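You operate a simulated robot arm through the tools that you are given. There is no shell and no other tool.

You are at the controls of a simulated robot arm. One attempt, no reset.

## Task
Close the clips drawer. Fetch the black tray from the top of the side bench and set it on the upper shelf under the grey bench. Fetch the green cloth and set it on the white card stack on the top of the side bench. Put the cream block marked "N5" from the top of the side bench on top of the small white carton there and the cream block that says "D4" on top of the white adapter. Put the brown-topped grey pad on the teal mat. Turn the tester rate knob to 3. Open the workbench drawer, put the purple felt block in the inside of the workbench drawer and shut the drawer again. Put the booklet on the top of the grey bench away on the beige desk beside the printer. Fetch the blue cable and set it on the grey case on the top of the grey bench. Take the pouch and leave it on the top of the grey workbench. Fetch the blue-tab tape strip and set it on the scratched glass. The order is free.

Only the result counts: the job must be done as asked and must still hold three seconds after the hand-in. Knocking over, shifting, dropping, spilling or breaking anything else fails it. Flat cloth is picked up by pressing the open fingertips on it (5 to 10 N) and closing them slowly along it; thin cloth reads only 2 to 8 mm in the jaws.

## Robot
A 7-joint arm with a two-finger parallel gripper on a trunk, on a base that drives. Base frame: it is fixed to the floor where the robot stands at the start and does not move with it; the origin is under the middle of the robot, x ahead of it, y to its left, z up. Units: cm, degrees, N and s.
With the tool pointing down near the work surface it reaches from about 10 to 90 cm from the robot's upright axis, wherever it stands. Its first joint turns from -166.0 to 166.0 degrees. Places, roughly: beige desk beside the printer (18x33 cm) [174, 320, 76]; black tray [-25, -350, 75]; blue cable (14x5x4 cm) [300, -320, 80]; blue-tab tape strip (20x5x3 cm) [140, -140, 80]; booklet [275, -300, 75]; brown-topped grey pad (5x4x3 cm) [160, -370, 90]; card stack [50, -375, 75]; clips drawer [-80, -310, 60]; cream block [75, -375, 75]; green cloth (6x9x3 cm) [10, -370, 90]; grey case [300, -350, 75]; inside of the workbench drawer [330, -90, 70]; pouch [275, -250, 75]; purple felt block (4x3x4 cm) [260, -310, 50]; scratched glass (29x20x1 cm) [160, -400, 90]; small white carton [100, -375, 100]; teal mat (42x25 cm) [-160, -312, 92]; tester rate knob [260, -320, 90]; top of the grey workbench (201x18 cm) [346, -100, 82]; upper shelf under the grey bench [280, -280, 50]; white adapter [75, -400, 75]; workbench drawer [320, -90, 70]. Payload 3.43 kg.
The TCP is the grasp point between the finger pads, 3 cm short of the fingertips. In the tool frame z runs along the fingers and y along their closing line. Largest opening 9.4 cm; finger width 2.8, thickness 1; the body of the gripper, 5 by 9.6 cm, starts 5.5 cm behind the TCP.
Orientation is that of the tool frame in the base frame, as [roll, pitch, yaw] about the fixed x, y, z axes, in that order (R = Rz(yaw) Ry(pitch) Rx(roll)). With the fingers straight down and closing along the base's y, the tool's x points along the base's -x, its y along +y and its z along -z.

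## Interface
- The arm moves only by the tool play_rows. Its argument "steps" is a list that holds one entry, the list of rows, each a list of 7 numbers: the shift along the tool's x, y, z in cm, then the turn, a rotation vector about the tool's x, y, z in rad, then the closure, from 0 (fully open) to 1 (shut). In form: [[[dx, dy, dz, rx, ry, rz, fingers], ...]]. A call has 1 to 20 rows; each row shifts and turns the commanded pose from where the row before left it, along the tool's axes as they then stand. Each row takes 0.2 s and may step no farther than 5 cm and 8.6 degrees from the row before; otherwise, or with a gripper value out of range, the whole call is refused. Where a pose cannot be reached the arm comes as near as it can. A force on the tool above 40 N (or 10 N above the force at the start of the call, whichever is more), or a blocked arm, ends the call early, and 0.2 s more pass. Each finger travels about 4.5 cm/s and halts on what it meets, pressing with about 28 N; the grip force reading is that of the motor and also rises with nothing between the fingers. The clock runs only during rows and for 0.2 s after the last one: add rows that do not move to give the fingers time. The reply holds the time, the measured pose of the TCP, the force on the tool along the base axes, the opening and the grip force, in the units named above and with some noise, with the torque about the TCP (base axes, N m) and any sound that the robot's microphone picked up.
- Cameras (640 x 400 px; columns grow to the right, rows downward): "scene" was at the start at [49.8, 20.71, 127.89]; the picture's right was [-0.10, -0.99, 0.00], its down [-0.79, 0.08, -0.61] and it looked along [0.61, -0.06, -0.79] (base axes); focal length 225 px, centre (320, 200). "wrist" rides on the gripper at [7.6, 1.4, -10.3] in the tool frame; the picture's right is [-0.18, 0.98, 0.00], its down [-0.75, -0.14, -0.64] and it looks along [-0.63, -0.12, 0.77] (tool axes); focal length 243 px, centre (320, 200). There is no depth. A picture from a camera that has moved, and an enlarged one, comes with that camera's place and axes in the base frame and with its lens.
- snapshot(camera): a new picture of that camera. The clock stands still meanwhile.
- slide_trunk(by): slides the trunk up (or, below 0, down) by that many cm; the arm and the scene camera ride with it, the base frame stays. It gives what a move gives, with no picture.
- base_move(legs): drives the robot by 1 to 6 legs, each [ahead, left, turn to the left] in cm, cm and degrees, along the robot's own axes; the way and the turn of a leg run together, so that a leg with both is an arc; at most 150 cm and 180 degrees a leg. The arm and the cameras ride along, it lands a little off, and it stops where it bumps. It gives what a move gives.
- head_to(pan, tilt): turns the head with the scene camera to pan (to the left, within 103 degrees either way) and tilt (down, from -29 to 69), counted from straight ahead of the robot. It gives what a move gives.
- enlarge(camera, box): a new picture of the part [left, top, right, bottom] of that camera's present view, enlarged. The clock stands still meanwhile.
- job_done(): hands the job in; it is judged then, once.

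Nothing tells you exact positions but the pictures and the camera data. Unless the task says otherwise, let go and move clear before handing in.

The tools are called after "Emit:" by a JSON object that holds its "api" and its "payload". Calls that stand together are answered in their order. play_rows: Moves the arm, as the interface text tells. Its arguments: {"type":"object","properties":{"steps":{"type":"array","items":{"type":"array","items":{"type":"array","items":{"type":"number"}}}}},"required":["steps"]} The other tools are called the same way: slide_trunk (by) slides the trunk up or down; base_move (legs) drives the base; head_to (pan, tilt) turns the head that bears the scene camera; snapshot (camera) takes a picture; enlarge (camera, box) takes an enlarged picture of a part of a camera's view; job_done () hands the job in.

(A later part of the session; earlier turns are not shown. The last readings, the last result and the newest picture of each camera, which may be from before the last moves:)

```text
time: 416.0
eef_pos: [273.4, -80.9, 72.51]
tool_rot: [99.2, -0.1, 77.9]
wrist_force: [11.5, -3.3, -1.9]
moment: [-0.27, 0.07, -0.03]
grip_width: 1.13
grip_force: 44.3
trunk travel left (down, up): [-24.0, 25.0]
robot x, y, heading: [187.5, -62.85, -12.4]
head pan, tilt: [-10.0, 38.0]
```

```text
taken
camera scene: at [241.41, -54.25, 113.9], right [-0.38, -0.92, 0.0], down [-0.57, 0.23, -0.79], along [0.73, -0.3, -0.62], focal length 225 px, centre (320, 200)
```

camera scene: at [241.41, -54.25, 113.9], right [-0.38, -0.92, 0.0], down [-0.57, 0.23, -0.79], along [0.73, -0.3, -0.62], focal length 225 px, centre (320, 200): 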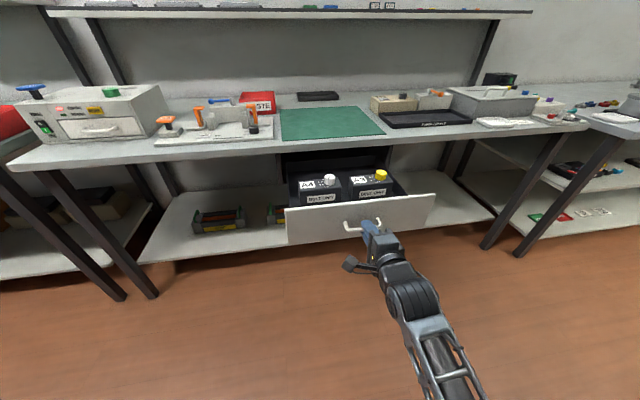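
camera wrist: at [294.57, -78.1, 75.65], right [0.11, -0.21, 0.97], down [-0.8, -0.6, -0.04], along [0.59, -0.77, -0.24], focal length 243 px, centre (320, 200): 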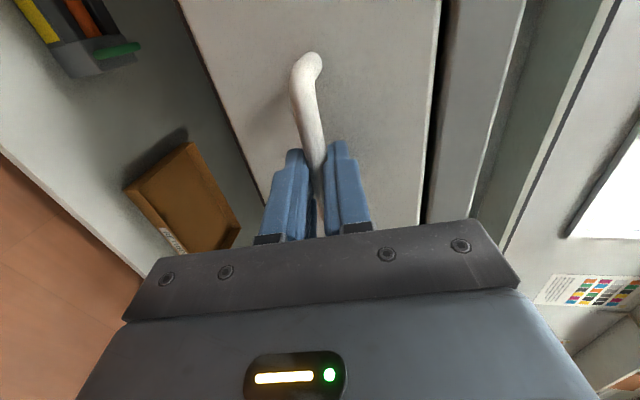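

The drawer is open about 30 cm. Release the handle, back away and look inside from above.

Emit:
{"api": "play_rows", "payload": {"steps": [[[0, 0, 0, 0, 0, 0, 0.5], [0, 0, 0, 0, 0, 0, 0], [0, 0, 0, 0, 0, 0, 0], [0, 0, 0, 0, 0, 0, 0], [0, -0.3, -2, 0, 0, 0, 0], [0, -0.5, -3, 0, 0, 0, 0]]]}}

Emit:
{"api": "base_move", "payload": {"legs": [[-4, 0, 0]]}}

Emit:
{"api": "slide_trunk", "payload": {"by": 25}}

Emit:
{"api": "head_to", "payload": {"pan": -5, "tilt": 50}}

Emit:
{"api": "snapshot", "payload": {"camera": "scene"}}

Emit:
{"api": "enlarge", "payload": {"camera": "scene", "box": [220, 100, 440, 250]}}

```text
time: 417.4
eef_pos: [268.52, -79.78, 72.48]
tool_rot: [99.0, -0.3, 77.8]
wrist_force: [0.8, 0.4, 0.6]
moment: [0.02, 0.0, 0.0]
grip_width: 9.41
grip_force: 0.0
trunk travel left (down, up): [-24.0, 25.0]
robot x, y, heading: [187.87, -63.01, -12.5]
head pan, tilt: [-10.0, 38.0]
```

```text
time: 418.3
eef_pos: [264.41, -78.91, 72.52]
tool_rot: [99.2, -0.1, 77.9]
wrist_force: [0.0, 0.6, 0.6]
moment: [-0.03, 0.01, -0.02]
grip_width: 9.41
grip_force: 0.0
trunk travel left (down, up): [-24.0, 25.0]
robot x, y, heading: [183.44, -61.91, -12.5]
head pan, tilt: [-10.0, 38.0]
```

```text
time: 420.9
eef_pos: [264.52, -78.84, 97.63]
tool_rot: [99.2, -0.1, 78.0]
wrist_force: [0.1, -0.1, -0.9]
moment: [-0.01, 0.03, 0.03]
grip_width: 9.4
grip_force: 0.0
trunk travel left (down, up): [-49.0, 0.0]
robot x, y, heading: [183.59, -61.86, -12.5]
head pan, tilt: [-10.0, 38.0]
```

```text
time: 421.6
eef_pos: [264.46, -78.82, 97.57]
tool_rot: [99.2, -0.1, 77.9]
wrist_force: [0.3, 0.3, 0.4]
moment: [-0.02, 0.02, 0.0]
grip_width: 9.41
grip_force: 0.0
trunk travel left (down, up): [-49.0, 0.0]
robot x, y, heading: [183.33, -61.93, -12.2]
head pan, tilt: [-5.0, 50.0]
```

```text
taken
camera scene: at [236.82, -52.41, 137.2], right [-0.3, -0.95, 0.0], down [-0.73, 0.23, -0.64], along [0.61, -0.19, -0.77], focal length 225 px, centre (320, 200)
```

scene: 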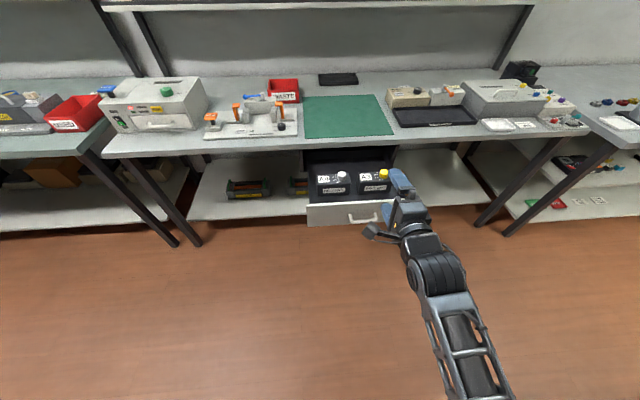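

```text
2.67 times, centred on (330, 175) of scene
camera zoom: at [236.82, -52.41, 137.2], right [-0.3, -0.95, 0.0], down [-0.73, 0.23, -0.64], along [0.61, -0.19, -0.77], focal length 599 px, centre (293, 267)
```

zoom: 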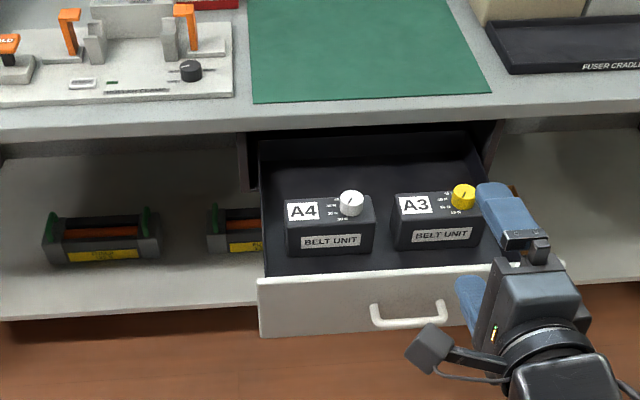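

The drawer has clear space in front of the belt units. Now fetch the purple block: restore the tool to vertical, rotate the wrist, and drive to the grey bench.

Emit:
{"api": "base_move", "payload": {"legs": [[-8, 0, 0]]}}

Emit:
{"api": "play_rows", "payload": {"steps": [[[0, 0, -1, 0.14, 0, 0, 0], [0, -0.3, -1, 0.14, 0, 0, 0], [0, -0.5, -1, 0.14, 0, 0, 0], [0, -0.6, -0.9, 0.14, 0, 0, 0], [0, -0.8, -0.8, 0.14, 0, 0, 0], [0, -0.9, -0.7, 0.14, 0, 0, 0], [0, -1, -0.5, 0.14, 0, 0, 0], [0, -1.1, -0.3, 0.14, 0, 0, 0], [0, -1.2, -0.2, 0.14, 0, 0, 0], [0, -1.2, 0, 0.14, 0, 0, 0]]]}}

Emit:
{"api": "play_rows", "payload": {"steps": [[[0, 0, 0, 0, 0, -0.143, 0], [0, 0, 0, 0, 0, -0.143, 0], [0, 0, 0, 0, 0, -0.143, 0], [0, 0, 0, 0, 0, -0.143, 0], [0, 0, 0, 0, 0, -0.143, 0], [0, 0, 0, 0, 0, -0.143, 0], [0, 0, 0, 0, 0, -0.143, 0], [0, 0, 0, 0, 0, -0.143, 0], [0, 0, 0, 0, 0, -0.143, 0], [0, 0, 0, 0, 0, -0.143, 0], [0, 0, 0, 0, 0, -0.143, 0]]]}}

Emit:
{"api": "base_move", "payload": {"legs": [[0, -150, 0], [0, -68, 0]]}}

```text
time: 422.7
eef_pos: [256.61, -77.25, 97.53]
tool_rot: [99.2, -0.1, 77.8]
wrist_force: [0.9, 0.8, -0.8]
moment: [0.01, 0.0, 0.0]
grip_width: 9.44
grip_force: 0.1
trunk travel left (down, up): [-49.0, 0.0]
robot x, y, heading: [175.74, -60.46, -12.4]
head pan, tilt: [-5.0, 50.0]
```

```text
time: 424.9
eef_pos: [248.31, -75.28, 97.21]
tool_rot: [163.4, -0.1, 77.9]
wrist_force: [-1.2, -0.1, -0.5]
moment: [0.03, 0.03, 0.04]
grip_width: 9.38
grip_force: 0.0
out of reach, approached as far as the arm can: row 9, 10
trunk travel left (down, up): [-49.0, 0.0]
robot x, y, heading: [175.49, -60.25, -12.5]
head pan, tilt: [-5.0, 50.0]
```

```text
time: 427.3
eef_pos: [248.08, -75.37, 97.35]
tool_rot: [180.0, 16.7, 168.0]
wrist_force: [-0.4, 0.6, 0.3]
moment: [0.02, -0.01, 0.0]
grip_width: 9.4
grip_force: 0.0
trunk travel left (down, up): [-49.0, 0.0]
robot x, y, heading: [175.91, -60.15, -12.5]
head pan, tilt: [-5.0, 50.0]
```

```text
time: 429.7
eef_pos: [243.17, -98.38, 97.31]
tool_rot: [179.9, 16.7, 167.0]
wrist_force: [0.0, -1.0, -0.1]
moment: [-0.01, -0.04, 0.02]
grip_width: 9.41
grip_force: 0.0
trunk travel left (down, up): [-49.0, 0.0]
robot x, y, heading: [170.7, -82.43, -13.1]
head pan, tilt: [-5.0, 50.0]
stopped in leg 1: the robot was blocked; the commanded pose is now the measured one
```

I bumped the island's corner; go forward first, then strafe south.

Emit:
{"api": "base_move", "payload": {"legs": [[50, 1, 0.6]]}}

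Emit:
{"api": "base_move", "payload": {"legs": [[0, -140, 0], [0, -60, 0]]}}

Emit:
{"api": "head_to", "payload": {"pan": -5, "tilt": 40}}

Emit:
{"api": "snapshot", "payload": {"camera": "scene"}}

```text
time: 432.7
eef_pos: [292.65, -108.09, 97.28]
tool_rot: [179.9, 16.7, 167.4]
wrist_force: [-0.5, 0.3, 0.4]
moment: [0.0, 0.01, -0.02]
grip_width: 9.4
grip_force: 0.1
trunk travel left (down, up): [-49.0, 0.0]
robot x, y, heading: [219.77, -92.61, -12.6]
head pan, tilt: [-5.0, 50.0]
```

```text
time: 434.5
eef_pos: [289.39, -119.3, 97.33]
tool_rot: [-179.9, 16.8, 161.8]
wrist_force: [-0.4, 0.6, 0.5]
moment: [-0.01, 0.0, 0.01]
grip_width: 9.41
grip_force: 0.1
trunk travel left (down, up): [-49.0, 0.0]
robot x, y, heading: [219.01, -96.82, -17.9]
head pan, tilt: [-5.0, 50.0]
stopped in leg 1: the robot was blocked; the commanded pose is now the measured one
```

```text
time: 435.2
eef_pos: [289.59, -119.32, 97.26]
tool_rot: [179.9, 16.7, 161.8]
wrist_force: [0.0, -0.1, 0.2]
moment: [0.0, 0.05, -0.03]
grip_width: 9.42
grip_force: 0.0
trunk travel left (down, up): [-49.0, 0.0]
robot x, y, heading: [218.99, -96.31, -18.0]
head pan, tilt: [-5.0, 40.0]
```

```text
taken
camera scene: at [273.72, -92.75, 138.61], right [-0.39, -0.92, 0.0], down [-0.59, 0.25, -0.77], along [0.7, -0.3, -0.64], focal length 225 px, centre (320, 200)
```

scene: 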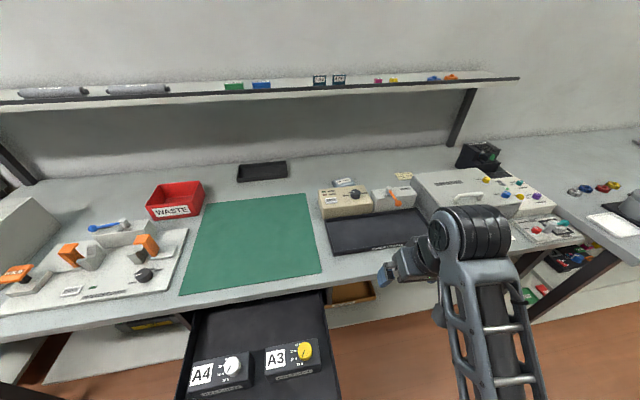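

My rear-right corner catches the island. I'll ease north, go forward a little, straighten, then strafe.

Emit:
{"api": "base_move", "payload": {"legs": [[5, 4, 0], [0, 0, 5.5]]}}

Emit:
{"api": "base_move", "payload": {"legs": [[2, -25, 0]]}}

```text
time: 436.7
eef_pos: [297.28, -110.02, 97.25]
tool_rot: [179.9, 16.6, 167.3]
wrist_force: [0.4, 0.6, -0.5]
moment: [0.02, 0.01, -0.01]
grip_width: 9.42
grip_force: 0.1
trunk travel left (down, up): [-49.0, 0.0]
robot x, y, heading: [225.05, -94.09, -12.7]
head pan, tilt: [-5.0, 40.0]
```

```text
time: 438.6
eef_pos: [293.6, -135.65, 97.21]
tool_rot: [179.9, 16.7, 167.0]
wrist_force: [1.0, 0.3, -0.3]
moment: [0.0, -0.02, 0.0]
grip_width: 9.41
grip_force: 0.1
trunk travel left (down, up): [-49.0, 0.0]
robot x, y, heading: [221.08, -119.75, -12.9]
head pan, tilt: [-5.0, 40.0]
```

Emit:
{"api": "play_rows", "payload": {"steps": [[[3.8, 0, -1.2, 0, 0, 0, 0], [3.8, 0, -1.2, 0, 0, 0, 0], [3.8, 0, -1.2, 0, 0, 0, 0]]]}}

Emit:
{"api": "base_move", "payload": {"legs": [[0, -100, 0], [0, -76, 0]]}}

Emit:
{"api": "base_move", "payload": {"legs": [[-20, 0, 0]]}}

Emit:
{"api": "head_to", "payload": {"pan": -5, "tilt": 45}}

Emit:
{"api": "snapshot", "payload": {"camera": "scene"}}

```text
time: 439.4
eef_pos: [281.88, -133.07, 97.27]
tool_rot: [179.9, 16.7, 167.1]
wrist_force: [-0.1, -0.9, 0.1]
moment: [-0.03, 0.02, 0.0]
grip_width: 9.42
grip_force: 0.0
trunk travel left (down, up): [-49.0, 0.0]
robot x, y, heading: [221.3, -119.65, -12.8]
head pan, tilt: [-5.0, 40.0]
```

```text
time: 448.2
eef_pos: [242.12, -303.86, 97.43]
tool_rot: [179.9, 16.7, 167.0]
wrist_force: [-0.9, 0.9, -1.1]
moment: [0.0, 0.03, -0.01]
grip_width: 9.39
grip_force: 0.1
trunk travel left (down, up): [-49.0, 0.0]
robot x, y, heading: [181.42, -290.45, -13.1]
head pan, tilt: [-5.0, 40.0]
```

```text
time: 449.8
eef_pos: [222.67, -299.45, 97.41]
tool_rot: [179.9, 16.7, 167.0]
wrist_force: [0.5, 0.4, 0.1]
moment: [-0.01, 0.0, 0.01]
grip_width: 9.42
grip_force: 0.1
trunk travel left (down, up): [-49.0, 0.0]
robot x, y, heading: [161.89, -285.42, -13.1]
head pan, tilt: [-5.0, 40.0]
```

```text
time: 450.5
eef_pos: [222.54, -299.4, 97.35]
tool_rot: [179.9, 16.7, 167.0]
wrist_force: [-0.1, 0.1, -0.6]
moment: [0.0, 0.0, -0.01]
grip_width: 9.36
grip_force: 0.0
trunk travel left (down, up): [-49.0, 0.0]
robot x, y, heading: [162.22, -285.58, -13.0]
head pan, tilt: [-5.0, 45.0]
```

```text
taken
camera scene: at [215.86, -276.91, 137.89], right [-0.31, -0.95, 0.0], down [-0.67, 0.22, -0.71], along [0.67, -0.22, -0.71], focal length 225 px, centre (320, 200)
```

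scene: 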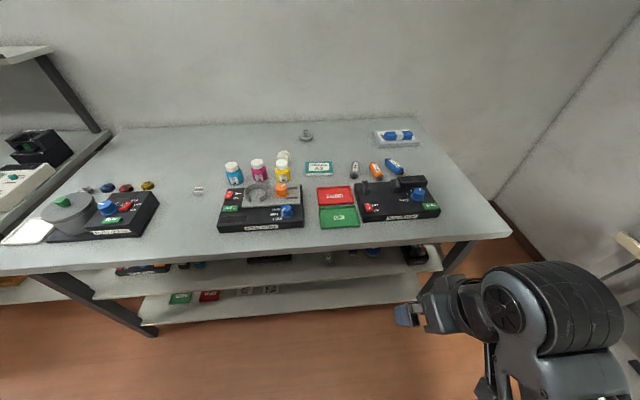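

Emit:
{"api": "base_move", "payload": {"legs": [[-14, 0, 0.5]]}}

Emit:
{"api": "play_rows", "payload": {"steps": [[[-3, 0, 1.2, 0, -0.14, 0, 0], [-2.8, 0, 1.6, 0, -0.14, 0, 0], [-2.5, 0, 2, 0, -0.14, 0, 0], [-2.3, 0, 2.3, 0, -0.14, 0, 0], [-1, 0, 1, 0, -0.05, 0, 0]]]}}

Emit:
{"api": "slide_trunk", "payload": {"by": -38}}

Emit:
{"api": "head_to", "payload": {"pan": -5, "tilt": 25}}

Emit:
{"api": "snapshot", "payload": {"camera": "scene"}}

Emit:
{"api": "snapshot", "payload": {"camera": "wrist"}}

```text
time: 451.8
eef_pos: [209.1, -295.95, 97.36]
tool_rot: [179.9, 16.7, 167.5]
wrist_force: [0.5, 0.9, 0.0]
moment: [0.01, -0.03, 0.01]
grip_width: 9.4
grip_force: 0.1
trunk travel left (down, up): [-49.0, 0.0]
robot x, y, heading: [148.11, -282.68, -12.7]
head pan, tilt: [-5.0, 45.0]
```

```text
time: 453.0
eef_pos: [222.99, -298.93, 96.39]
tool_rot: [179.8, 51.7, 167.3]
wrist_force: [0.0, -0.3, 0.4]
moment: [0.0, -0.01, 0.0]
grip_width: 9.41
grip_force: 0.1
trunk travel left (down, up): [-49.0, 0.0]
robot x, y, heading: [148.64, -282.83, -12.6]
head pan, tilt: [-5.0, 45.0]
```

```text
time: 456.7
eef_pos: [222.97, -298.88, 58.4]
tool_rot: [180.0, 51.7, 167.3]
wrist_force: [0.5, 0.7, 0.7]
moment: [-0.01, -0.01, -0.01]
grip_width: 9.39
grip_force: 0.1
trunk travel left (down, up): [-11.0, 38.0]
robot x, y, heading: [148.12, -282.88, -12.5]
head pan, tilt: [-5.0, 45.0]
```

```text
time: 457.5
eef_pos: [222.83, -299.05, 58.42]
tool_rot: [180.0, 51.6, 167.3]
wrist_force: [0.3, 0.3, 0.5]
moment: [0.03, 0.01, 0.0]
grip_width: 9.4
grip_force: 0.0
trunk travel left (down, up): [-11.0, 38.0]
robot x, y, heading: [148.12, -282.71, -12.5]
head pan, tilt: [-5.0, 25.0]
```

```text
taken
camera scene: at [203.2, -273.76, 102.94], right [-0.3, -0.95, 0.0], down [-0.4, 0.13, -0.91], along [0.86, -0.27, -0.42], focal length 225 px, centre (320, 200)
```

scene: 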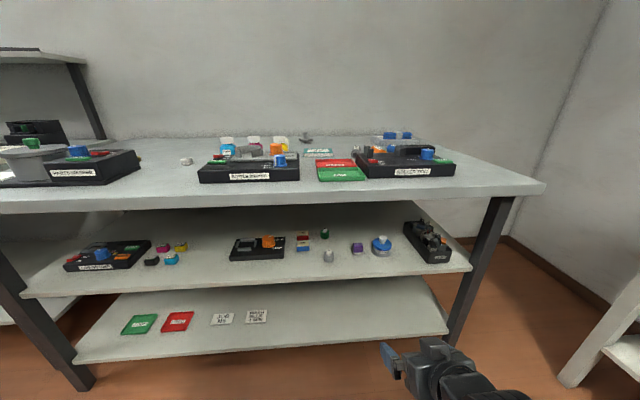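

```text
taken
camera wrist: at [210.68, -294.8, 58.86], right [0.33, 0.93, 0.15], down [-0.07, -0.13, 0.99], along [0.94, -0.33, 0.02], focal length 243 px, centre (320, 200)
```

wrist: 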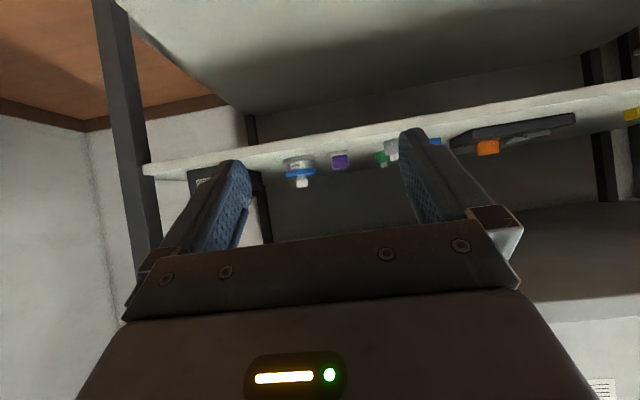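

Emit:
{"api": "enlarge", "payload": {"camera": "scene", "box": [310, 220, 410, 280]}}

```text
6.40 times, centred on (360, 250) of scene
camera zoom: at [203.2, -273.76, 102.94], right [-0.3, -0.95, 0.0], down [-0.4, 0.13, -0.91], along [0.86, -0.27, -0.42], focal length 1437 px, centre (64, -120)
```

zoom: 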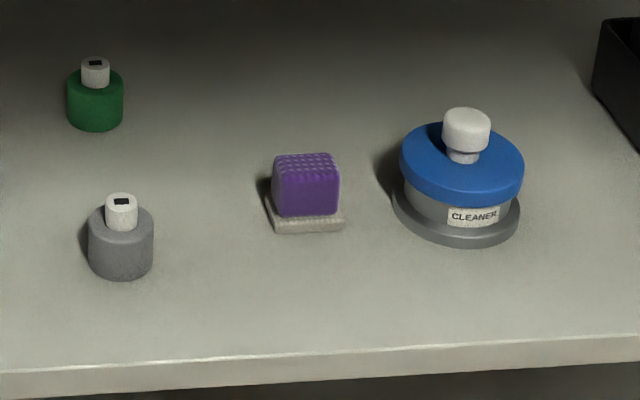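

The purple block is 4 cm wide with the cleaner jar 3 cm to its right. I'll pre-narrow the jaws, drive ahead, then approach along the shelf.

Emit:
{"api": "base_move", "payload": {"legs": [[30, 0, 0]]}}

Emit:
{"api": "play_rows", "payload": {"steps": [[[0, 0, 0, 0, 0, 0, 0.32], [0, 0, 0, 0, 0, 0, 0.32], [0, 0, 0, 0, 0, 0, 0.32]]]}}

Emit:
{"api": "snapshot", "payload": {"camera": "wrist"}}

Emit:
{"api": "snapshot", "payload": {"camera": "scene"}}

```text
time: 459.6
eef_pos: [251.97, -305.65, 58.31]
tool_rot: [179.9, 51.6, 167.2]
wrist_force: [-0.2, -0.4, -0.1]
moment: [0.0, 0.0, 0.02]
grip_width: 9.4
grip_force: 0.1
trunk travel left (down, up): [-11.0, 38.0]
robot x, y, heading: [177.21, -289.58, -12.7]
head pan, tilt: [-5.0, 25.0]
```

```text
time: 460.4
eef_pos: [251.96, -305.61, 58.42]
tool_rot: [179.8, 51.6, 167.2]
wrist_force: [0.1, 0.4, -0.3]
moment: [0.0, 0.0, 0.0]
grip_width: 6.37
grip_force: 0.0
trunk travel left (down, up): [-11.0, 38.0]
robot x, y, heading: [177.05, -289.22, -12.7]
head pan, tilt: [-5.0, 25.0]
```

```text
taken
camera wrist: at [239.65, -301.44, 58.86], right [0.33, 0.93, 0.15], down [-0.07, -0.13, 0.99], along [0.94, -0.33, 0.02], focal length 243 px, centre (320, 200)
```

wrist: 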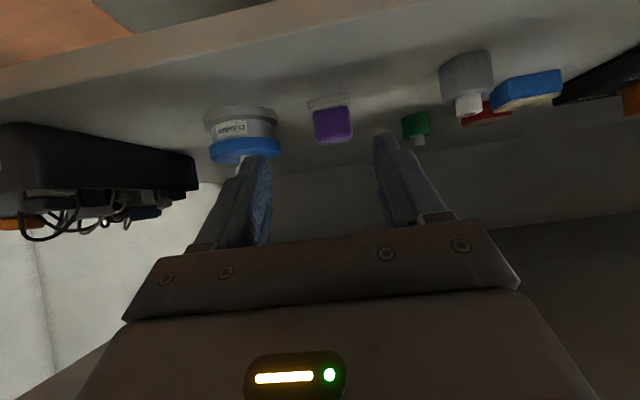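

```text
taken
camera scene: at [232.23, -280.38, 102.95], right [-0.3, -0.95, 0.0], down [-0.4, 0.13, -0.91], along [0.86, -0.28, -0.42], focal length 225 px, centre (320, 200)
```

scene: 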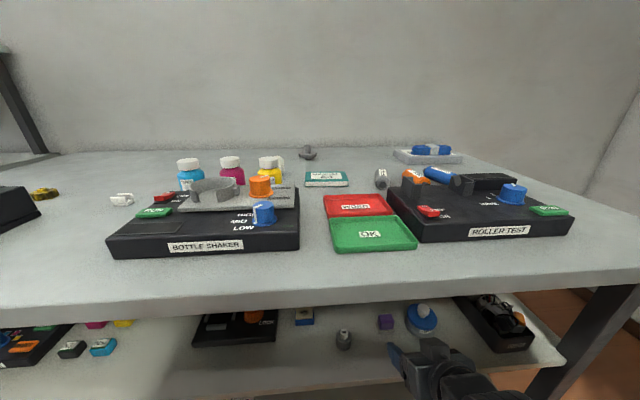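

Emit:
{"api": "play_rows", "payload": {"steps": [[[-0.7, 0.25, 3.14, 0, 0, 0, 0.32], [-0.7, 0.25, 3.14, 0, 0, 0, 0.32], [-0.7, 0.2, 3.14, 0, 0, 0, 0.32]]]}}

Emit:
{"api": "snapshot", "payload": {"camera": "wrist"}}

```text
time: 461.1
eef_pos: [260.36, -306.74, 53.95]
tool_rot: [179.9, 51.6, 167.2]
wrist_force: [0.5, 0.7, -0.6]
moment: [-0.01, -0.02, -0.04]
grip_width: 6.4
grip_force: 0.0
trunk travel left (down, up): [-11.0, 38.0]
robot x, y, heading: [177.6, -289.43, -12.8]
head pan, tilt: [-5.0, 25.0]
```

```text
taken
camera wrist: at [248.18, -302.54, 54.5], right [0.33, 0.93, 0.15], down [-0.07, -0.13, 0.99], along [0.94, -0.33, 0.02], focal length 243 px, centre (320, 200)
```

wrist: 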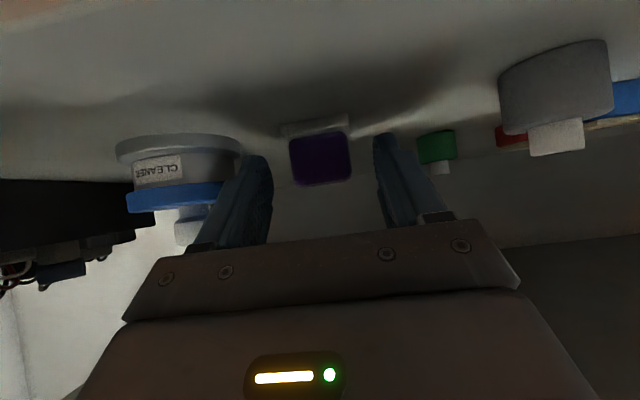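

Emit:
{"api": "play_rows", "payload": {"steps": [[[-0.5, 0, 1.6, 0, 0, 0, 0.32], [-0.5, 0, 1.6, 0, 0, 0, 0.32]]]}}

Emit:
{"api": "snapshot", "payload": {"camera": "wrist"}}

```text
time: 461.8
eef_pos: [263.51, -307.36, 52.95]
tool_rot: [179.9, 51.7, 167.2]
wrist_force: [-5.4, 1.2, 5.7]
moment: [-0.13, 0.13, -0.15]
grip_width: 6.36
grip_force: 0.0
trunk travel left (down, up): [-11.0, 38.0]
robot x, y, heading: [177.08, -288.96, -12.6]
head pan, tilt: [-5.0, 25.0]
```

```text
taken
camera wrist: at [251.25, -303.3, 53.41], right [0.33, 0.93, 0.15], down [-0.07, -0.13, 0.99], along [0.94, -0.33, 0.02], focal length 243 px, centre (320, 200)
```

wrist: 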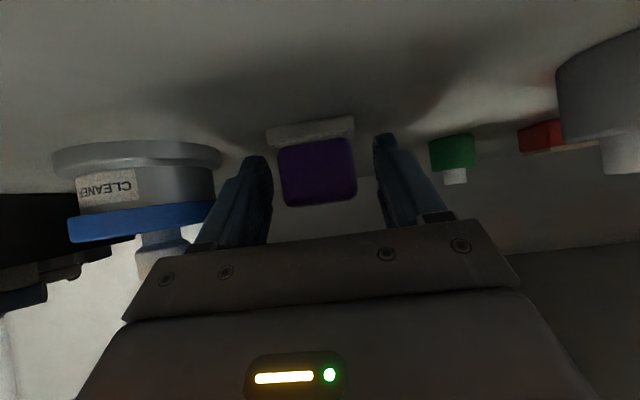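

Emit:
{"api": "play_rows", "payload": {"steps": [[[-0.35, 0, -0.1, 0, 0, 0, 0.32], [0, 0, 0, 0, 0, 0, 0.5], [0, 0, 0, 0, 0, 0, 0.7], [0, 0, 0, 0, 0, 0, 1], [0, 0, 0, 0, 0, 0, 1], [0, 0, 0, 0, 0, 0, 1]]]}}

Emit:
{"api": "play_rows", "payload": {"steps": [[[-0.8, 0, -0.6, 0, 0, 0, 1], [-0.8, 0, -0.6, 0, 0, 0, 1]]]}}

Emit:
{"api": "snapshot", "payload": {"camera": "wrist"}}

```text
time: 463.1
eef_pos: [263.66, -307.6, 53.24]
tool_rot: [179.8, 51.6, 167.2]
wrist_force: [1.2, 0.0, 0.8]
moment: [0.0, 0.02, 0.0]
grip_width: 3.9
grip_force: 27.3
trunk travel left (down, up): [-11.0, 38.0]
robot x, y, heading: [177.18, -289.15, -12.7]
head pan, tilt: [-5.0, 25.0]
```

```text
time: 463.8
eef_pos: [263.65, -307.52, 55.41]
tool_rot: [179.9, 51.6, 167.1]
wrist_force: [0.2, -0.6, -0.5]
moment: [0.01, -0.04, 0.01]
grip_width: 3.91
grip_force: 28.7
trunk travel left (down, up): [-11.0, 38.0]
robot x, y, heading: [177.12, -289.6, -12.8]
head pan, tilt: [-5.0, 25.0]
```

```text
taken
camera wrist: at [251.42, -303.4, 55.84], right [0.33, 0.93, 0.15], down [-0.07, -0.13, 0.99], along [0.94, -0.33, 0.02], focal length 243 px, centre (320, 200)
```

wrist: 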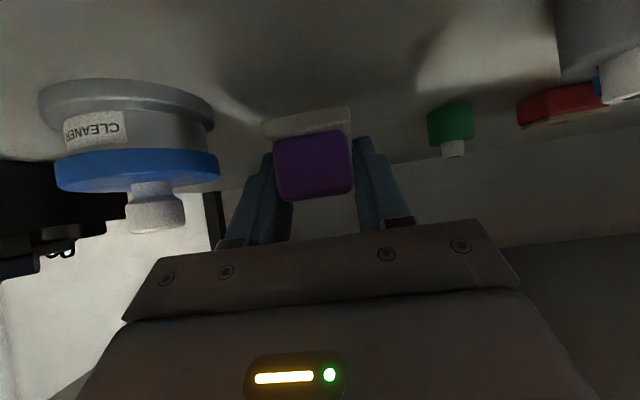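

The block is held. Back out of the shelf, raise the trunk, retract and lift the arm for the trip back to the workbench.

Emit:
{"api": "base_move", "payload": {"legs": [[-28, 0, 0.2]]}}

Emit:
{"api": "slide_trunk", "payload": {"by": 38}}

Emit:
{"api": "play_rows", "payload": {"steps": [[[1.2, 0, -3.1, 0, 0, 0, 1], [1.2, 0, -3.1, 0, 0, 0, 1], [1.2, 0, -3.1, 0, 0, 0, 1], [1.2, 0, -3.1, 0, 0, 0, 1], [1.2, 0, -3.1, 0, 0, 0, 1]]]}}

Emit:
{"api": "snapshot", "payload": {"camera": "wrist"}}

```text
time: 465.7
eef_pos: [236.65, -301.23, 55.41]
tool_rot: [179.8, 51.6, 167.3]
wrist_force: [0.1, 0.8, -0.3]
moment: [0.01, -0.03, 0.03]
grip_width: 3.95
grip_force: 27.7
trunk travel left (down, up): [-11.0, 38.0]
robot x, y, heading: [150.07, -283.17, -12.7]
head pan, tilt: [-5.0, 25.0]
```

```text
time: 469.4
eef_pos: [236.59, -301.19, 93.5]
tool_rot: [179.9, 51.6, 167.4]
wrist_force: [0.2, 0.3, -0.8]
moment: [0.01, -0.01, -0.02]
grip_width: 3.94
grip_force: 27.7
trunk travel left (down, up): [-49.0, 0.0]
robot x, y, heading: [150.31, -283.25, -12.4]
head pan, tilt: [-5.0, 25.0]
```

```text
time: 470.6
eef_pos: [221.15, -297.78, 98.46]
tool_rot: [179.9, 51.6, 167.4]
wrist_force: [0.7, 1.0, -1.0]
moment: [0.01, -0.01, 0.01]
grip_width: 3.93
grip_force: 28.1
trunk travel left (down, up): [-49.0, 0.0]
robot x, y, heading: [150.01, -282.96, -12.4]
head pan, tilt: [-5.0, 25.0]
```

```text
taken
camera wrist: at [208.85, -293.63, 98.86], right [0.33, 0.93, 0.15], down [-0.07, -0.13, 0.99], along [0.94, -0.33, 0.02], focal length 243 px, centre (320, 200)
```

wrist: 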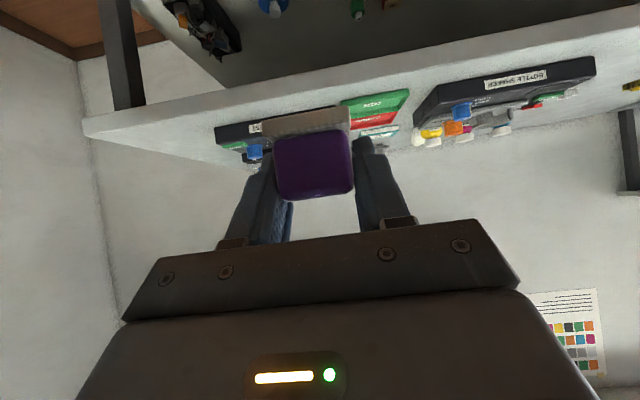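

Emit:
{"api": "play_rows", "payload": {"steps": [[[-1.2, 0, -0.93, 0, 0, 0, 1], [-1.2, 0, -0.93, 0, 0, 0, 1]]]}}

Emit:
{"api": "base_move", "payload": {"legs": [[35, 0, 0]]}}

Emit:
{"api": "base_move", "payload": {"legs": [[0, 110, 0], [0, 100, 0]]}}

Emit:
{"api": "head_to", "payload": {"pan": -5, "tilt": 50}}

Emit:
{"api": "snapshot", "payload": {"camera": "scene"}}

```text
time: 471.2
eef_pos: [221.19, -297.87, 101.55]
tool_rot: [179.9, 51.5, 167.4]
wrist_force: [-0.2, 0.3, -1.0]
moment: [0.02, -0.01, -0.01]
grip_width: 3.95
grip_force: 27.6
trunk travel left (down, up): [-49.0, 0.0]
robot x, y, heading: [150.26, -283.14, -12.7]
head pan, tilt: [-5.0, 25.0]
```

```text
time: 473.4
eef_pos: [255.11, -305.4, 101.43]
tool_rot: [179.9, 51.7, 167.4]
wrist_force: [0.3, 0.5, -0.1]
moment: [0.01, -0.01, 0.04]
grip_width: 3.92
grip_force: 28.5
trunk travel left (down, up): [-49.0, 0.0]
robot x, y, heading: [184.49, -290.92, -12.5]
head pan, tilt: [-5.0, 25.0]
```

```text
time: 483.8
eef_pos: [300.54, -102.54, 101.45]
tool_rot: [179.9, 51.6, 166.9]
wrist_force: [0.3, 1.0, -0.3]
moment: [-0.02, 0.01, -0.02]
grip_width: 3.94
grip_force: 27.9
trunk travel left (down, up): [-49.0, 0.0]
robot x, y, heading: [229.79, -87.19, -12.9]
head pan, tilt: [-5.0, 25.0]
```

```text
time: 484.7
eef_pos: [300.71, -102.46, 101.51]
tool_rot: [179.9, 51.6, 166.9]
wrist_force: [0.4, 0.1, -0.1]
moment: [0.05, 0.01, -0.03]
grip_width: 3.94
grip_force: 27.5
trunk travel left (down, up): [-49.0, 0.0]
robot x, y, heading: [230.25, -87.53, -13.0]
head pan, tilt: [-5.0, 50.0]
```

```text
taken
camera scene: at [283.33, -78.25, 137.2], right [-0.31, -0.95, 0.0], down [-0.73, 0.24, -0.64], along [0.61, -0.2, -0.77], focal length 225 px, centre (320, 200)
```

scene: 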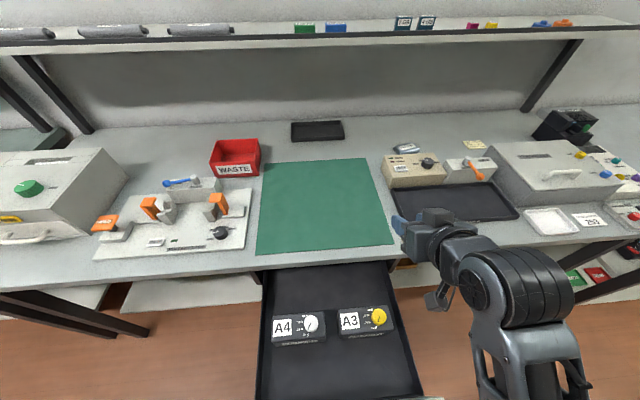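

I'll set the block temporarily on the green mat above the drawer so I can regrasp it vertically.

Emit:
{"api": "play_rows", "payload": {"steps": [[[-2.2, 0.6, 2.8, 0, 0, 0, 1], [-2.2, 0.6, 2.8, 0, 0, 0, 1], [-2.2, 0.6, 2.8, 0, 0, 0, 1], [-2.2, 0.6, 2.8, 0, 0, 0, 1], [2.04, 0, 1.61, 0, 0, 0, 1], [2.04, 0, 1.61, 0, 0, 0, 1], [2.04, 0, 1.61, 0, 0, 0, 1], [2.04, 0, 1.61, 0, 0, 0, 1]]]}}

Emit:
{"api": "snapshot", "payload": {"camera": "scene"}}

```text
time: 486.5
eef_pos: [315.12, -103.54, 91.17]
tool_rot: [-180.0, 51.8, 166.9]
wrist_force: [0.3, 0.4, -0.4]
moment: [0.01, -0.01, 0.0]
grip_width: 3.94
grip_force: 27.7
trunk travel left (down, up): [-49.0, 0.0]
robot x, y, heading: [229.49, -87.05, -13.0]
head pan, tilt: [-5.0, 50.0]
```

```text
taken
camera scene: at [283.33, -78.25, 137.2], right [-0.31, -0.95, 0.0], down [-0.73, 0.24, -0.64], along [0.61, -0.2, -0.77], focal length 225 px, centre (320, 200)
```

scene: 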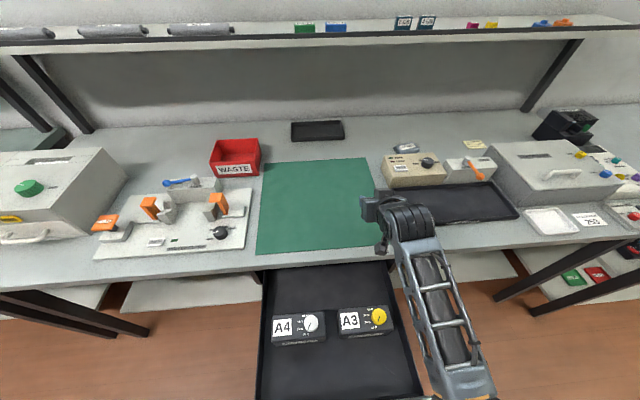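

Emit:
{"api": "play_rows", "payload": {"steps": [[[1.3, 0, 1.0, 0, 0, 0, 1], [1.2, 0, 0.95, 0, 0, 0, 1]]]}}

Emit:
{"api": "play_rows", "payload": {"steps": [[[0.31, 0, 0.25, 0, 0, 0, 1]]]}}

```text
time: 487.1
eef_pos: [315.14, -103.27, 87.77]
tool_rot: [179.8, 51.6, 166.9]
wrist_force: [-0.8, 0.1, 0.5]
moment: [0.0, 0.03, 0.01]
grip_width: 3.93
grip_force: 27.7
trunk travel left (down, up): [-49.0, 0.0]
robot x, y, heading: [229.6, -87.45, -13.0]
head pan, tilt: [-5.0, 50.0]
```

```text
time: 487.5
eef_pos: [315.05, -103.32, 87.35]
tool_rot: [179.9, 51.6, 167.0]
wrist_force: [0.1, 0.4, -0.8]
moment: [-0.03, 0.01, 0.02]
grip_width: 3.94
grip_force: 28.5
trunk travel left (down, up): [-49.0, 0.0]
robot x, y, heading: [229.94, -87.42, -12.9]
head pan, tilt: [-5.0, 50.0]
```

Emit:
{"api": "play_rows", "payload": {"steps": [[[0.31, 0, 0.25, 0, 0, 0, 1]]]}}

```text
time: 487.9
eef_pos: [315.21, -103.43, 86.98]
tool_rot: [179.8, 51.6, 166.9]
wrist_force: [0.6, 0.0, -0.3]
moment: [0.01, -0.01, -0.02]
grip_width: 3.94
grip_force: 28.0
trunk travel left (down, up): [-49.0, 0.0]
robot x, y, heading: [230.07, -87.15, -13.0]
head pan, tilt: [-5.0, 50.0]
```

Emit:
{"api": "play_rows", "payload": {"steps": [[[0.25, 0, 0.2, 0, 0, 0, 1]]]}}

```text
time: 488.3
eef_pos: [315.02, -103.38, 86.58]
tool_rot: [179.9, 51.6, 167.0]
wrist_force: [-0.2, -0.3, 0.1]
moment: [-0.01, 0.02, 0.03]
grip_width: 3.94
grip_force: 27.9
trunk travel left (down, up): [-49.0, 0.0]
robot x, y, heading: [230.06, -87.17, -13.1]
head pan, tilt: [-5.0, 50.0]
```

Emit:
{"api": "play_rows", "payload": {"steps": [[[0.25, 0, 0.2, 0, 0, 0, 1]]]}}

```text
time: 488.7
eef_pos: [315.04, -103.35, 86.28]
tool_rot: [179.8, 51.6, 166.9]
wrist_force: [0.4, 0.0, -0.2]
moment: [0.02, 0.02, 0.04]
grip_width: 3.94
grip_force: 28.7
trunk travel left (down, up): [-49.0, 0.0]
robot x, y, heading: [230.27, -87.24, -12.9]
head pan, tilt: [-5.0, 50.0]
```

Emit:
{"api": "play_rows", "payload": {"steps": [[[0.25, 0, 0.2, 0, 0, 0, 1]]]}}

Emit:
{"api": "enlarge", "payload": {"camera": "scene", "box": [320, 160, 440, 260]}}

Emit:
{"api": "snapshot", "payload": {"camera": "wrist"}}

```text
time: 489.1
eef_pos: [315.21, -103.4, 85.95]
tool_rot: [179.9, 51.7, 167.0]
wrist_force: [0.0, 0.2, -0.6]
moment: [0.01, -0.01, -0.02]
grip_width: 3.95
grip_force: 28.1
trunk travel left (down, up): [-49.0, 0.0]
robot x, y, heading: [229.9, -87.49, -12.8]
head pan, tilt: [-5.0, 50.0]
```

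```text
4.00 times, centred on (380, 210) of scene
camera zoom: at [283.33, -78.25, 137.2], right [-0.31, -0.95, 0.0], down [-0.73, 0.24, -0.64], along [0.61, -0.2, -0.77], focal length 898 px, centre (80, 160)
```

zoom: 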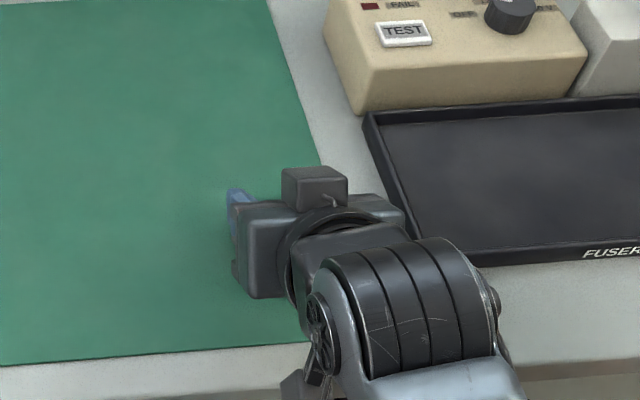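

```text
taken
camera wrist: at [302.86, -99.15, 86.53], right [0.33, 0.93, 0.15], down [-0.07, -0.13, 0.99], along [0.94, -0.34, 0.02], focal length 243 px, centre (320, 200)
```

wrist: 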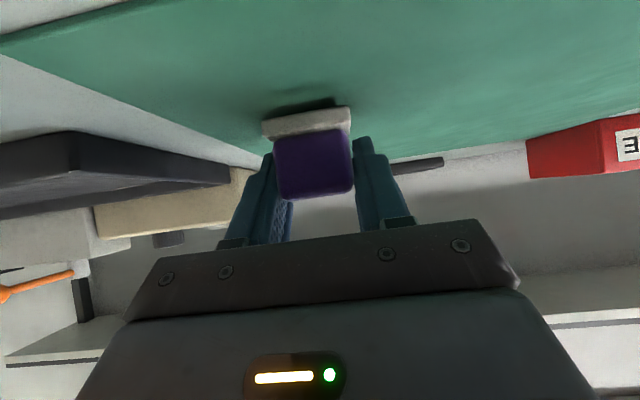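

Emit:
{"api": "play_rows", "payload": {"steps": [[[0.25, 0, 0.2, 0, 0, 0, 1]]]}}

```text
time: 489.5
eef_pos: [314.88, -103.46, 85.78]
tool_rot: [179.8, 51.7, 166.9]
wrist_force: [0.1, -0.5, -1.0]
moment: [-0.01, -0.01, -0.01]
grip_width: 3.95
grip_force: 27.9
trunk travel left (down, up): [-49.0, 0.0]
robot x, y, heading: [229.81, -87.1, -13.0]
head pan, tilt: [-5.0, 50.0]
```

Emit:
{"api": "play_rows", "payload": {"steps": [[[0.25, 0, 0.2, 0, 0, 0, 1]]]}}

```text
time: 489.9
eef_pos: [314.97, -103.22, 85.53]
tool_rot: [179.9, 51.8, 166.9]
wrist_force: [-6.3, -1.8, 8.7]
moment: [0.03, 0.34, 0.06]
grip_width: 3.94
grip_force: 27.7
trunk travel left (down, up): [-49.0, 0.0]
robot x, y, heading: [230.01, -87.19, -12.9]
head pan, tilt: [-5.0, 50.0]
```

Contact. Release and withdraw along the tool axis.

Emit:
{"api": "play_rows", "payload": {"steps": [[[-0.15, 0, -0.1, 0, 0, 0, 1], [0, 0, 0, 0, 0, 0, 0.5], [0, 0, 0, 0, 0, 0, 0.35], [0, 0, 0, 0, 0, 0, 0.25], [0, 0, -2, 0, 0, 0, 0.25], [0, 0, -3, 0, 0, 0, 0.25], [0, 0, -3, 0, 0, 0, 0], [0, 0, -3, 0, 0, 0, 0]]]}}

Emit:
{"api": "snapshot", "payload": {"camera": "wrist"}}

```text
time: 491.7
eef_pos: [306.63, -101.37, 92.46]
tool_rot: [179.9, 51.5, 166.9]
wrist_force: [0.0, -0.2, 0.2]
moment: [-0.02, 0.0, 0.0]
grip_width: 9.42
grip_force: 0.1
trunk travel left (down, up): [-49.0, 0.0]
robot x, y, heading: [230.07, -87.11, -12.9]
head pan, tilt: [-5.0, 50.0]
```

```text
taken
camera wrist: at [294.47, -97.09, 92.9], right [0.33, 0.93, 0.15], down [-0.07, -0.13, 0.99], along [0.94, -0.34, 0.02], focal length 243 px, centre (320, 200)
```

wrist: 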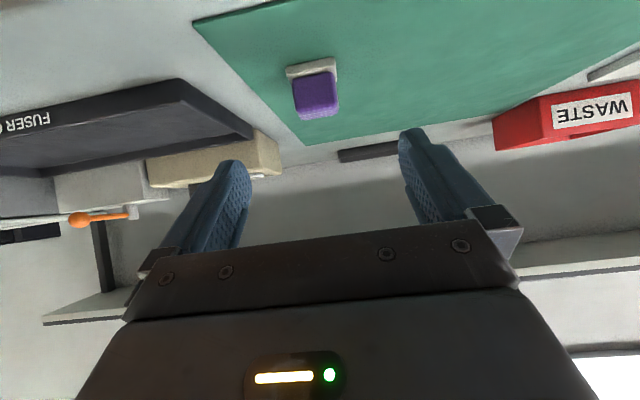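

Emit:
{"api": "play_rows", "payload": {"steps": [[[-1, 0, -1.5, 0, 0.149, 0, 0], [-1, 0, -1.5, 0, 0.149, 0, 0], [0, 0, -1.5, 0, 0.149, 0, 0], [0, 0, -1, 0, 0.149, 0, 0], [0, 0, -0.5, 0, 0.149, 0, 0], [0, 0, 0, 0, 0.149, 0, 0]]]}}

Emit:
{"api": "snapshot", "payload": {"camera": "wrist"}}

Emit:
{"api": "snapshot", "payload": {"camera": "scene"}}

```text
time: 493.1
eef_pos: [304.6, -101.02, 98.08]
tool_rot: [179.8, 14.7, 166.9]
wrist_force: [0.6, 0.6, -0.2]
moment: [0.0, 0.01, 0.02]
grip_width: 9.39
grip_force: 0.2
out of reach, approached as far as the arm can: row 5, 6
trunk travel left (down, up): [-49.0, 0.0]
robot x, y, heading: [229.64, -86.86, -12.8]
head pan, tilt: [-5.0, 50.0]
```

```text
taken
camera wrist: at [295.09, -97.43, 106.25], right [0.4, 0.92, 0.05], down [0.52, -0.27, 0.81], along [0.76, -0.3, -0.58], focal length 243 px, centre (320, 200)
```

wrist: 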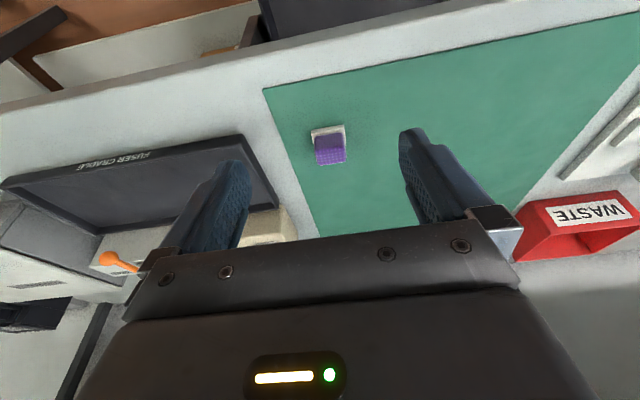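

```text
taken
camera scene: at [283.33, -78.25, 137.2], right [-0.31, -0.95, 0.0], down [-0.73, 0.24, -0.64], along [0.61, -0.2, -0.77], focal length 225 px, centre (320, 200)
```

scene: 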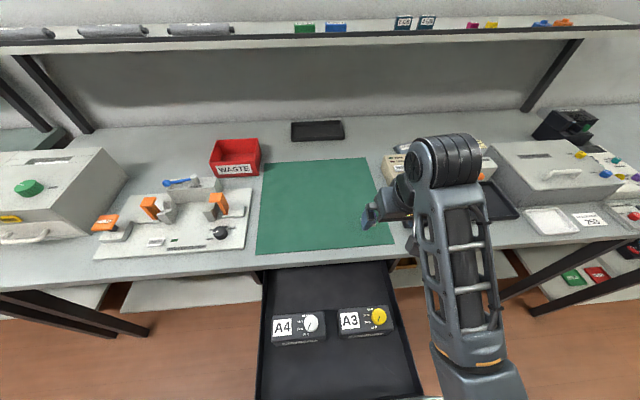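

Emit:
{"api": "play_rows", "payload": {"steps": [[[-3, 0, 0.8, 0, 0.086, 0, 0], [-3, 0, 0.5, 0, 0.086, 0, 0], [-3, 0, 0.2, 0, 0.086, 0, 0], [-1, 0, 0, 0, 0, 0, 0]]]}}

Emit:
{"api": "snapshot", "payload": {"camera": "wrist"}}

```text
time: 494.1
eef_pos: [314.42, -103.41, 98.34]
tool_rot: [179.9, -0.3, 166.9]
wrist_force: [-0.3, 0.0, -0.3]
moment: [0.04, 0.02, -0.03]
grip_width: 9.41
grip_force: 0.1
out of reach, approached as far as the arm can: row 1
trunk travel left (down, up): [-49.0, 0.0]
robot x, y, heading: [230.12, -87.35, -12.8]
head pan, tilt: [-5.0, 50.0]
```

```text
taken
camera wrist: at [307.15, -100.23, 108.71], right [0.4, 0.92, 0.0], down [0.7, -0.31, 0.64], along [0.58, -0.26, -0.77], focal length 243 px, centre (320, 200)
```

wrist: 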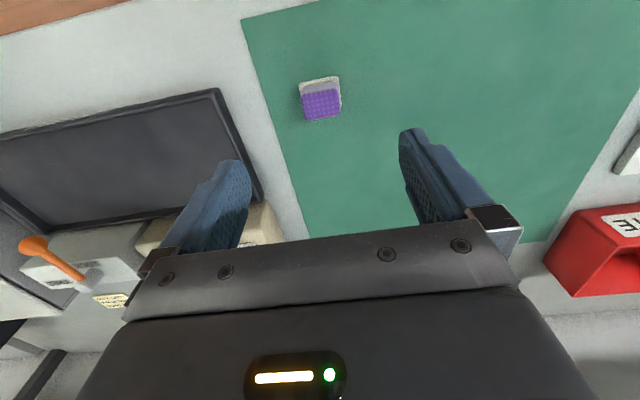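

Emit:
{"api": "play_rows", "payload": {"steps": [[[0.66, 0.2, 3, 0, 0, 0, 0.2], [0, 0, 3, 0, 0, 0, 0.2], [0, 0, 3, 0, 0, 0, 0.2]]]}}

Emit:
{"api": "snapshot", "payload": {"camera": "wrist"}}

```text
time: 494.9
eef_pos: [314.0, -102.91, 89.22]
tool_rot: [-180.0, -0.1, 167.0]
wrist_force: [-0.5, -0.8, 0.0]
moment: [0.04, -0.02, -0.01]
grip_width: 7.54
grip_force: 0.2
trunk travel left (down, up): [-49.0, 0.0]
robot x, y, heading: [229.84, -87.31, -13.2]
head pan, tilt: [-5.0, 50.0]
```

```text
taken
camera wrist: at [306.78, -99.88, 99.57], right [0.4, 0.92, 0.0], down [0.7, -0.31, 0.64], along [0.59, -0.26, -0.77], focal length 243 px, centre (320, 200)
```

wrist: 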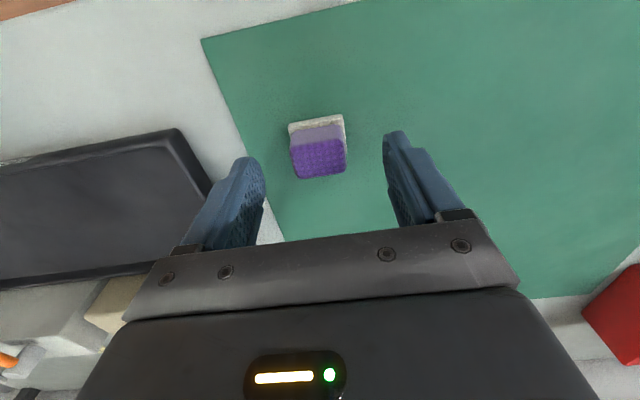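

Emit:
{"api": "play_rows", "payload": {"steps": [[[0, 0, 1.2, 0, 0, 0, 0.2], [0, 0, 1.1, 0, 0, 0, 0.2], [0, 0, 0, 0, 0, 0, 0.4], [0, 0, 0, 0, 0, 0, 0.6], [0, 0, 0, 0, 0, 0, 1], [0, 0, 0, 0, 0, 0, 1], [0, 0, 0, 0, 0, 0, 1], [0, 0, -2, 0, 0, 0, 1], [0, 0, -3, 0, 0, 0, 1], [0, 0, -3, 0, 0, 0, 1]]]}}

Emit:
{"api": "snapshot", "payload": {"camera": "wrist"}}

```text
time: 497.1
eef_pos: [313.89, -102.73, 94.97]
tool_rot: [179.9, -0.3, 167.0]
wrist_force: [0.3, -0.4, -0.8]
moment: [-0.03, 0.05, -0.05]
grip_width: 3.52
grip_force: 27.5
trunk travel left (down, up): [-49.0, 0.0]
robot x, y, heading: [229.99, -87.49, -13.0]
head pan, tilt: [-5.0, 50.0]
```

```text
taken
camera wrist: at [306.73, -99.8, 105.31], right [0.4, 0.92, 0.0], down [0.7, -0.31, 0.64], along [0.59, -0.26, -0.77], focal length 243 px, centre (320, 200)
```

wrist: 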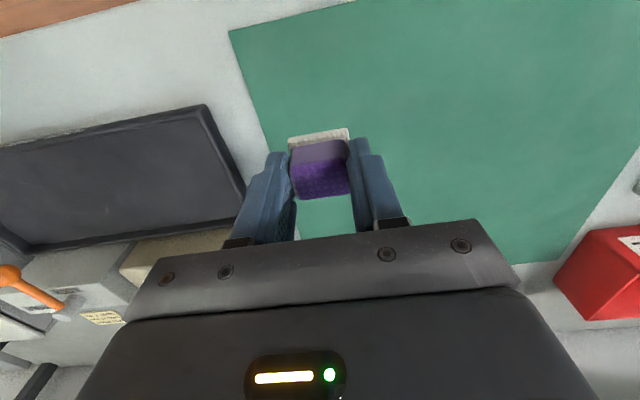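

Block regrasped vertically. Retract over the open drawer's front compartment.

Emit:
{"api": "play_rows", "payload": {"steps": [[[3.7, 1.45, 0, 0, 0, 0, 1], [3.7, 1.45, 0, 0, 0, 0, 1], [3.7, 1.45, 0, 0, 0, 0, 1], [3.7, 1.45, 0.5, 0, 0, 0, 1], [3.7, 1.45, 0.5, 0, 0, 0, 1], [3.7, 1.45, 0.5, 0, 0, 0, 1], [3.7, 1.45, 0.5, 0, 0, 0, 1], [3.7, 1.45, 0.5, 0, 0, 0, 1], [3.7, 1.45, 0.5, 0, 0, 0, 1]]]}}

Emit:
{"api": "snapshot", "payload": {"camera": "wrist"}}

Emit:
{"api": "head_to", "payload": {"pan": -5, "tilt": 65}}

Emit:
{"api": "snapshot", "payload": {"camera": "scene"}}

```text
time: 499.1
eef_pos: [284.28, -82.55, 92.11]
tool_rot: [179.9, -0.2, 166.9]
wrist_force: [0.0, -0.2, -1.0]
moment: [0.04, 0.01, -0.02]
grip_width: 3.49
grip_force: 28.3
trunk travel left (down, up): [-49.0, 0.0]
robot x, y, heading: [230.07, -86.83, -12.9]
head pan, tilt: [-5.0, 50.0]
```

```text
taken
camera wrist: at [276.98, -79.48, 102.49], right [0.4, 0.92, 0.0], down [0.7, -0.31, 0.64], along [0.59, -0.26, -0.77], focal length 243 px, centre (320, 200)
```

wrist: 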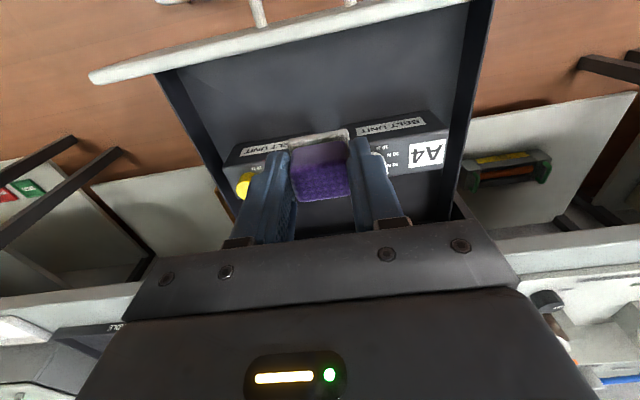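

```text
time: 499.8
eef_pos: [284.27, -82.54, 92.13]
tool_rot: [-180.0, -0.2, 166.9]
wrist_force: [1.2, 0.4, -0.7]
moment: [0.02, 0.03, 0.03]
grip_width: 3.49
grip_force: 27.6
trunk travel left (down, up): [-49.0, 0.0]
robot x, y, heading: [229.71, -87.07, -12.9]
head pan, tilt: [-5.0, 65.0]
```

```text
taken
camera scene: at [281.78, -77.74, 135.39], right [-0.31, -0.95, 0.0], down [-0.86, 0.28, -0.42], along [0.4, -0.13, -0.91], focal length 225 px, centre (320, 200)
```

scene: 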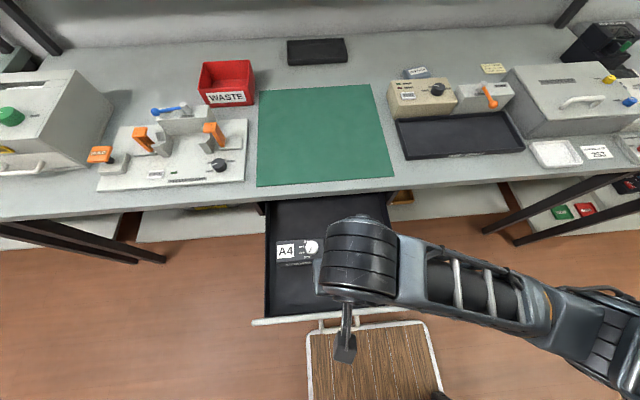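

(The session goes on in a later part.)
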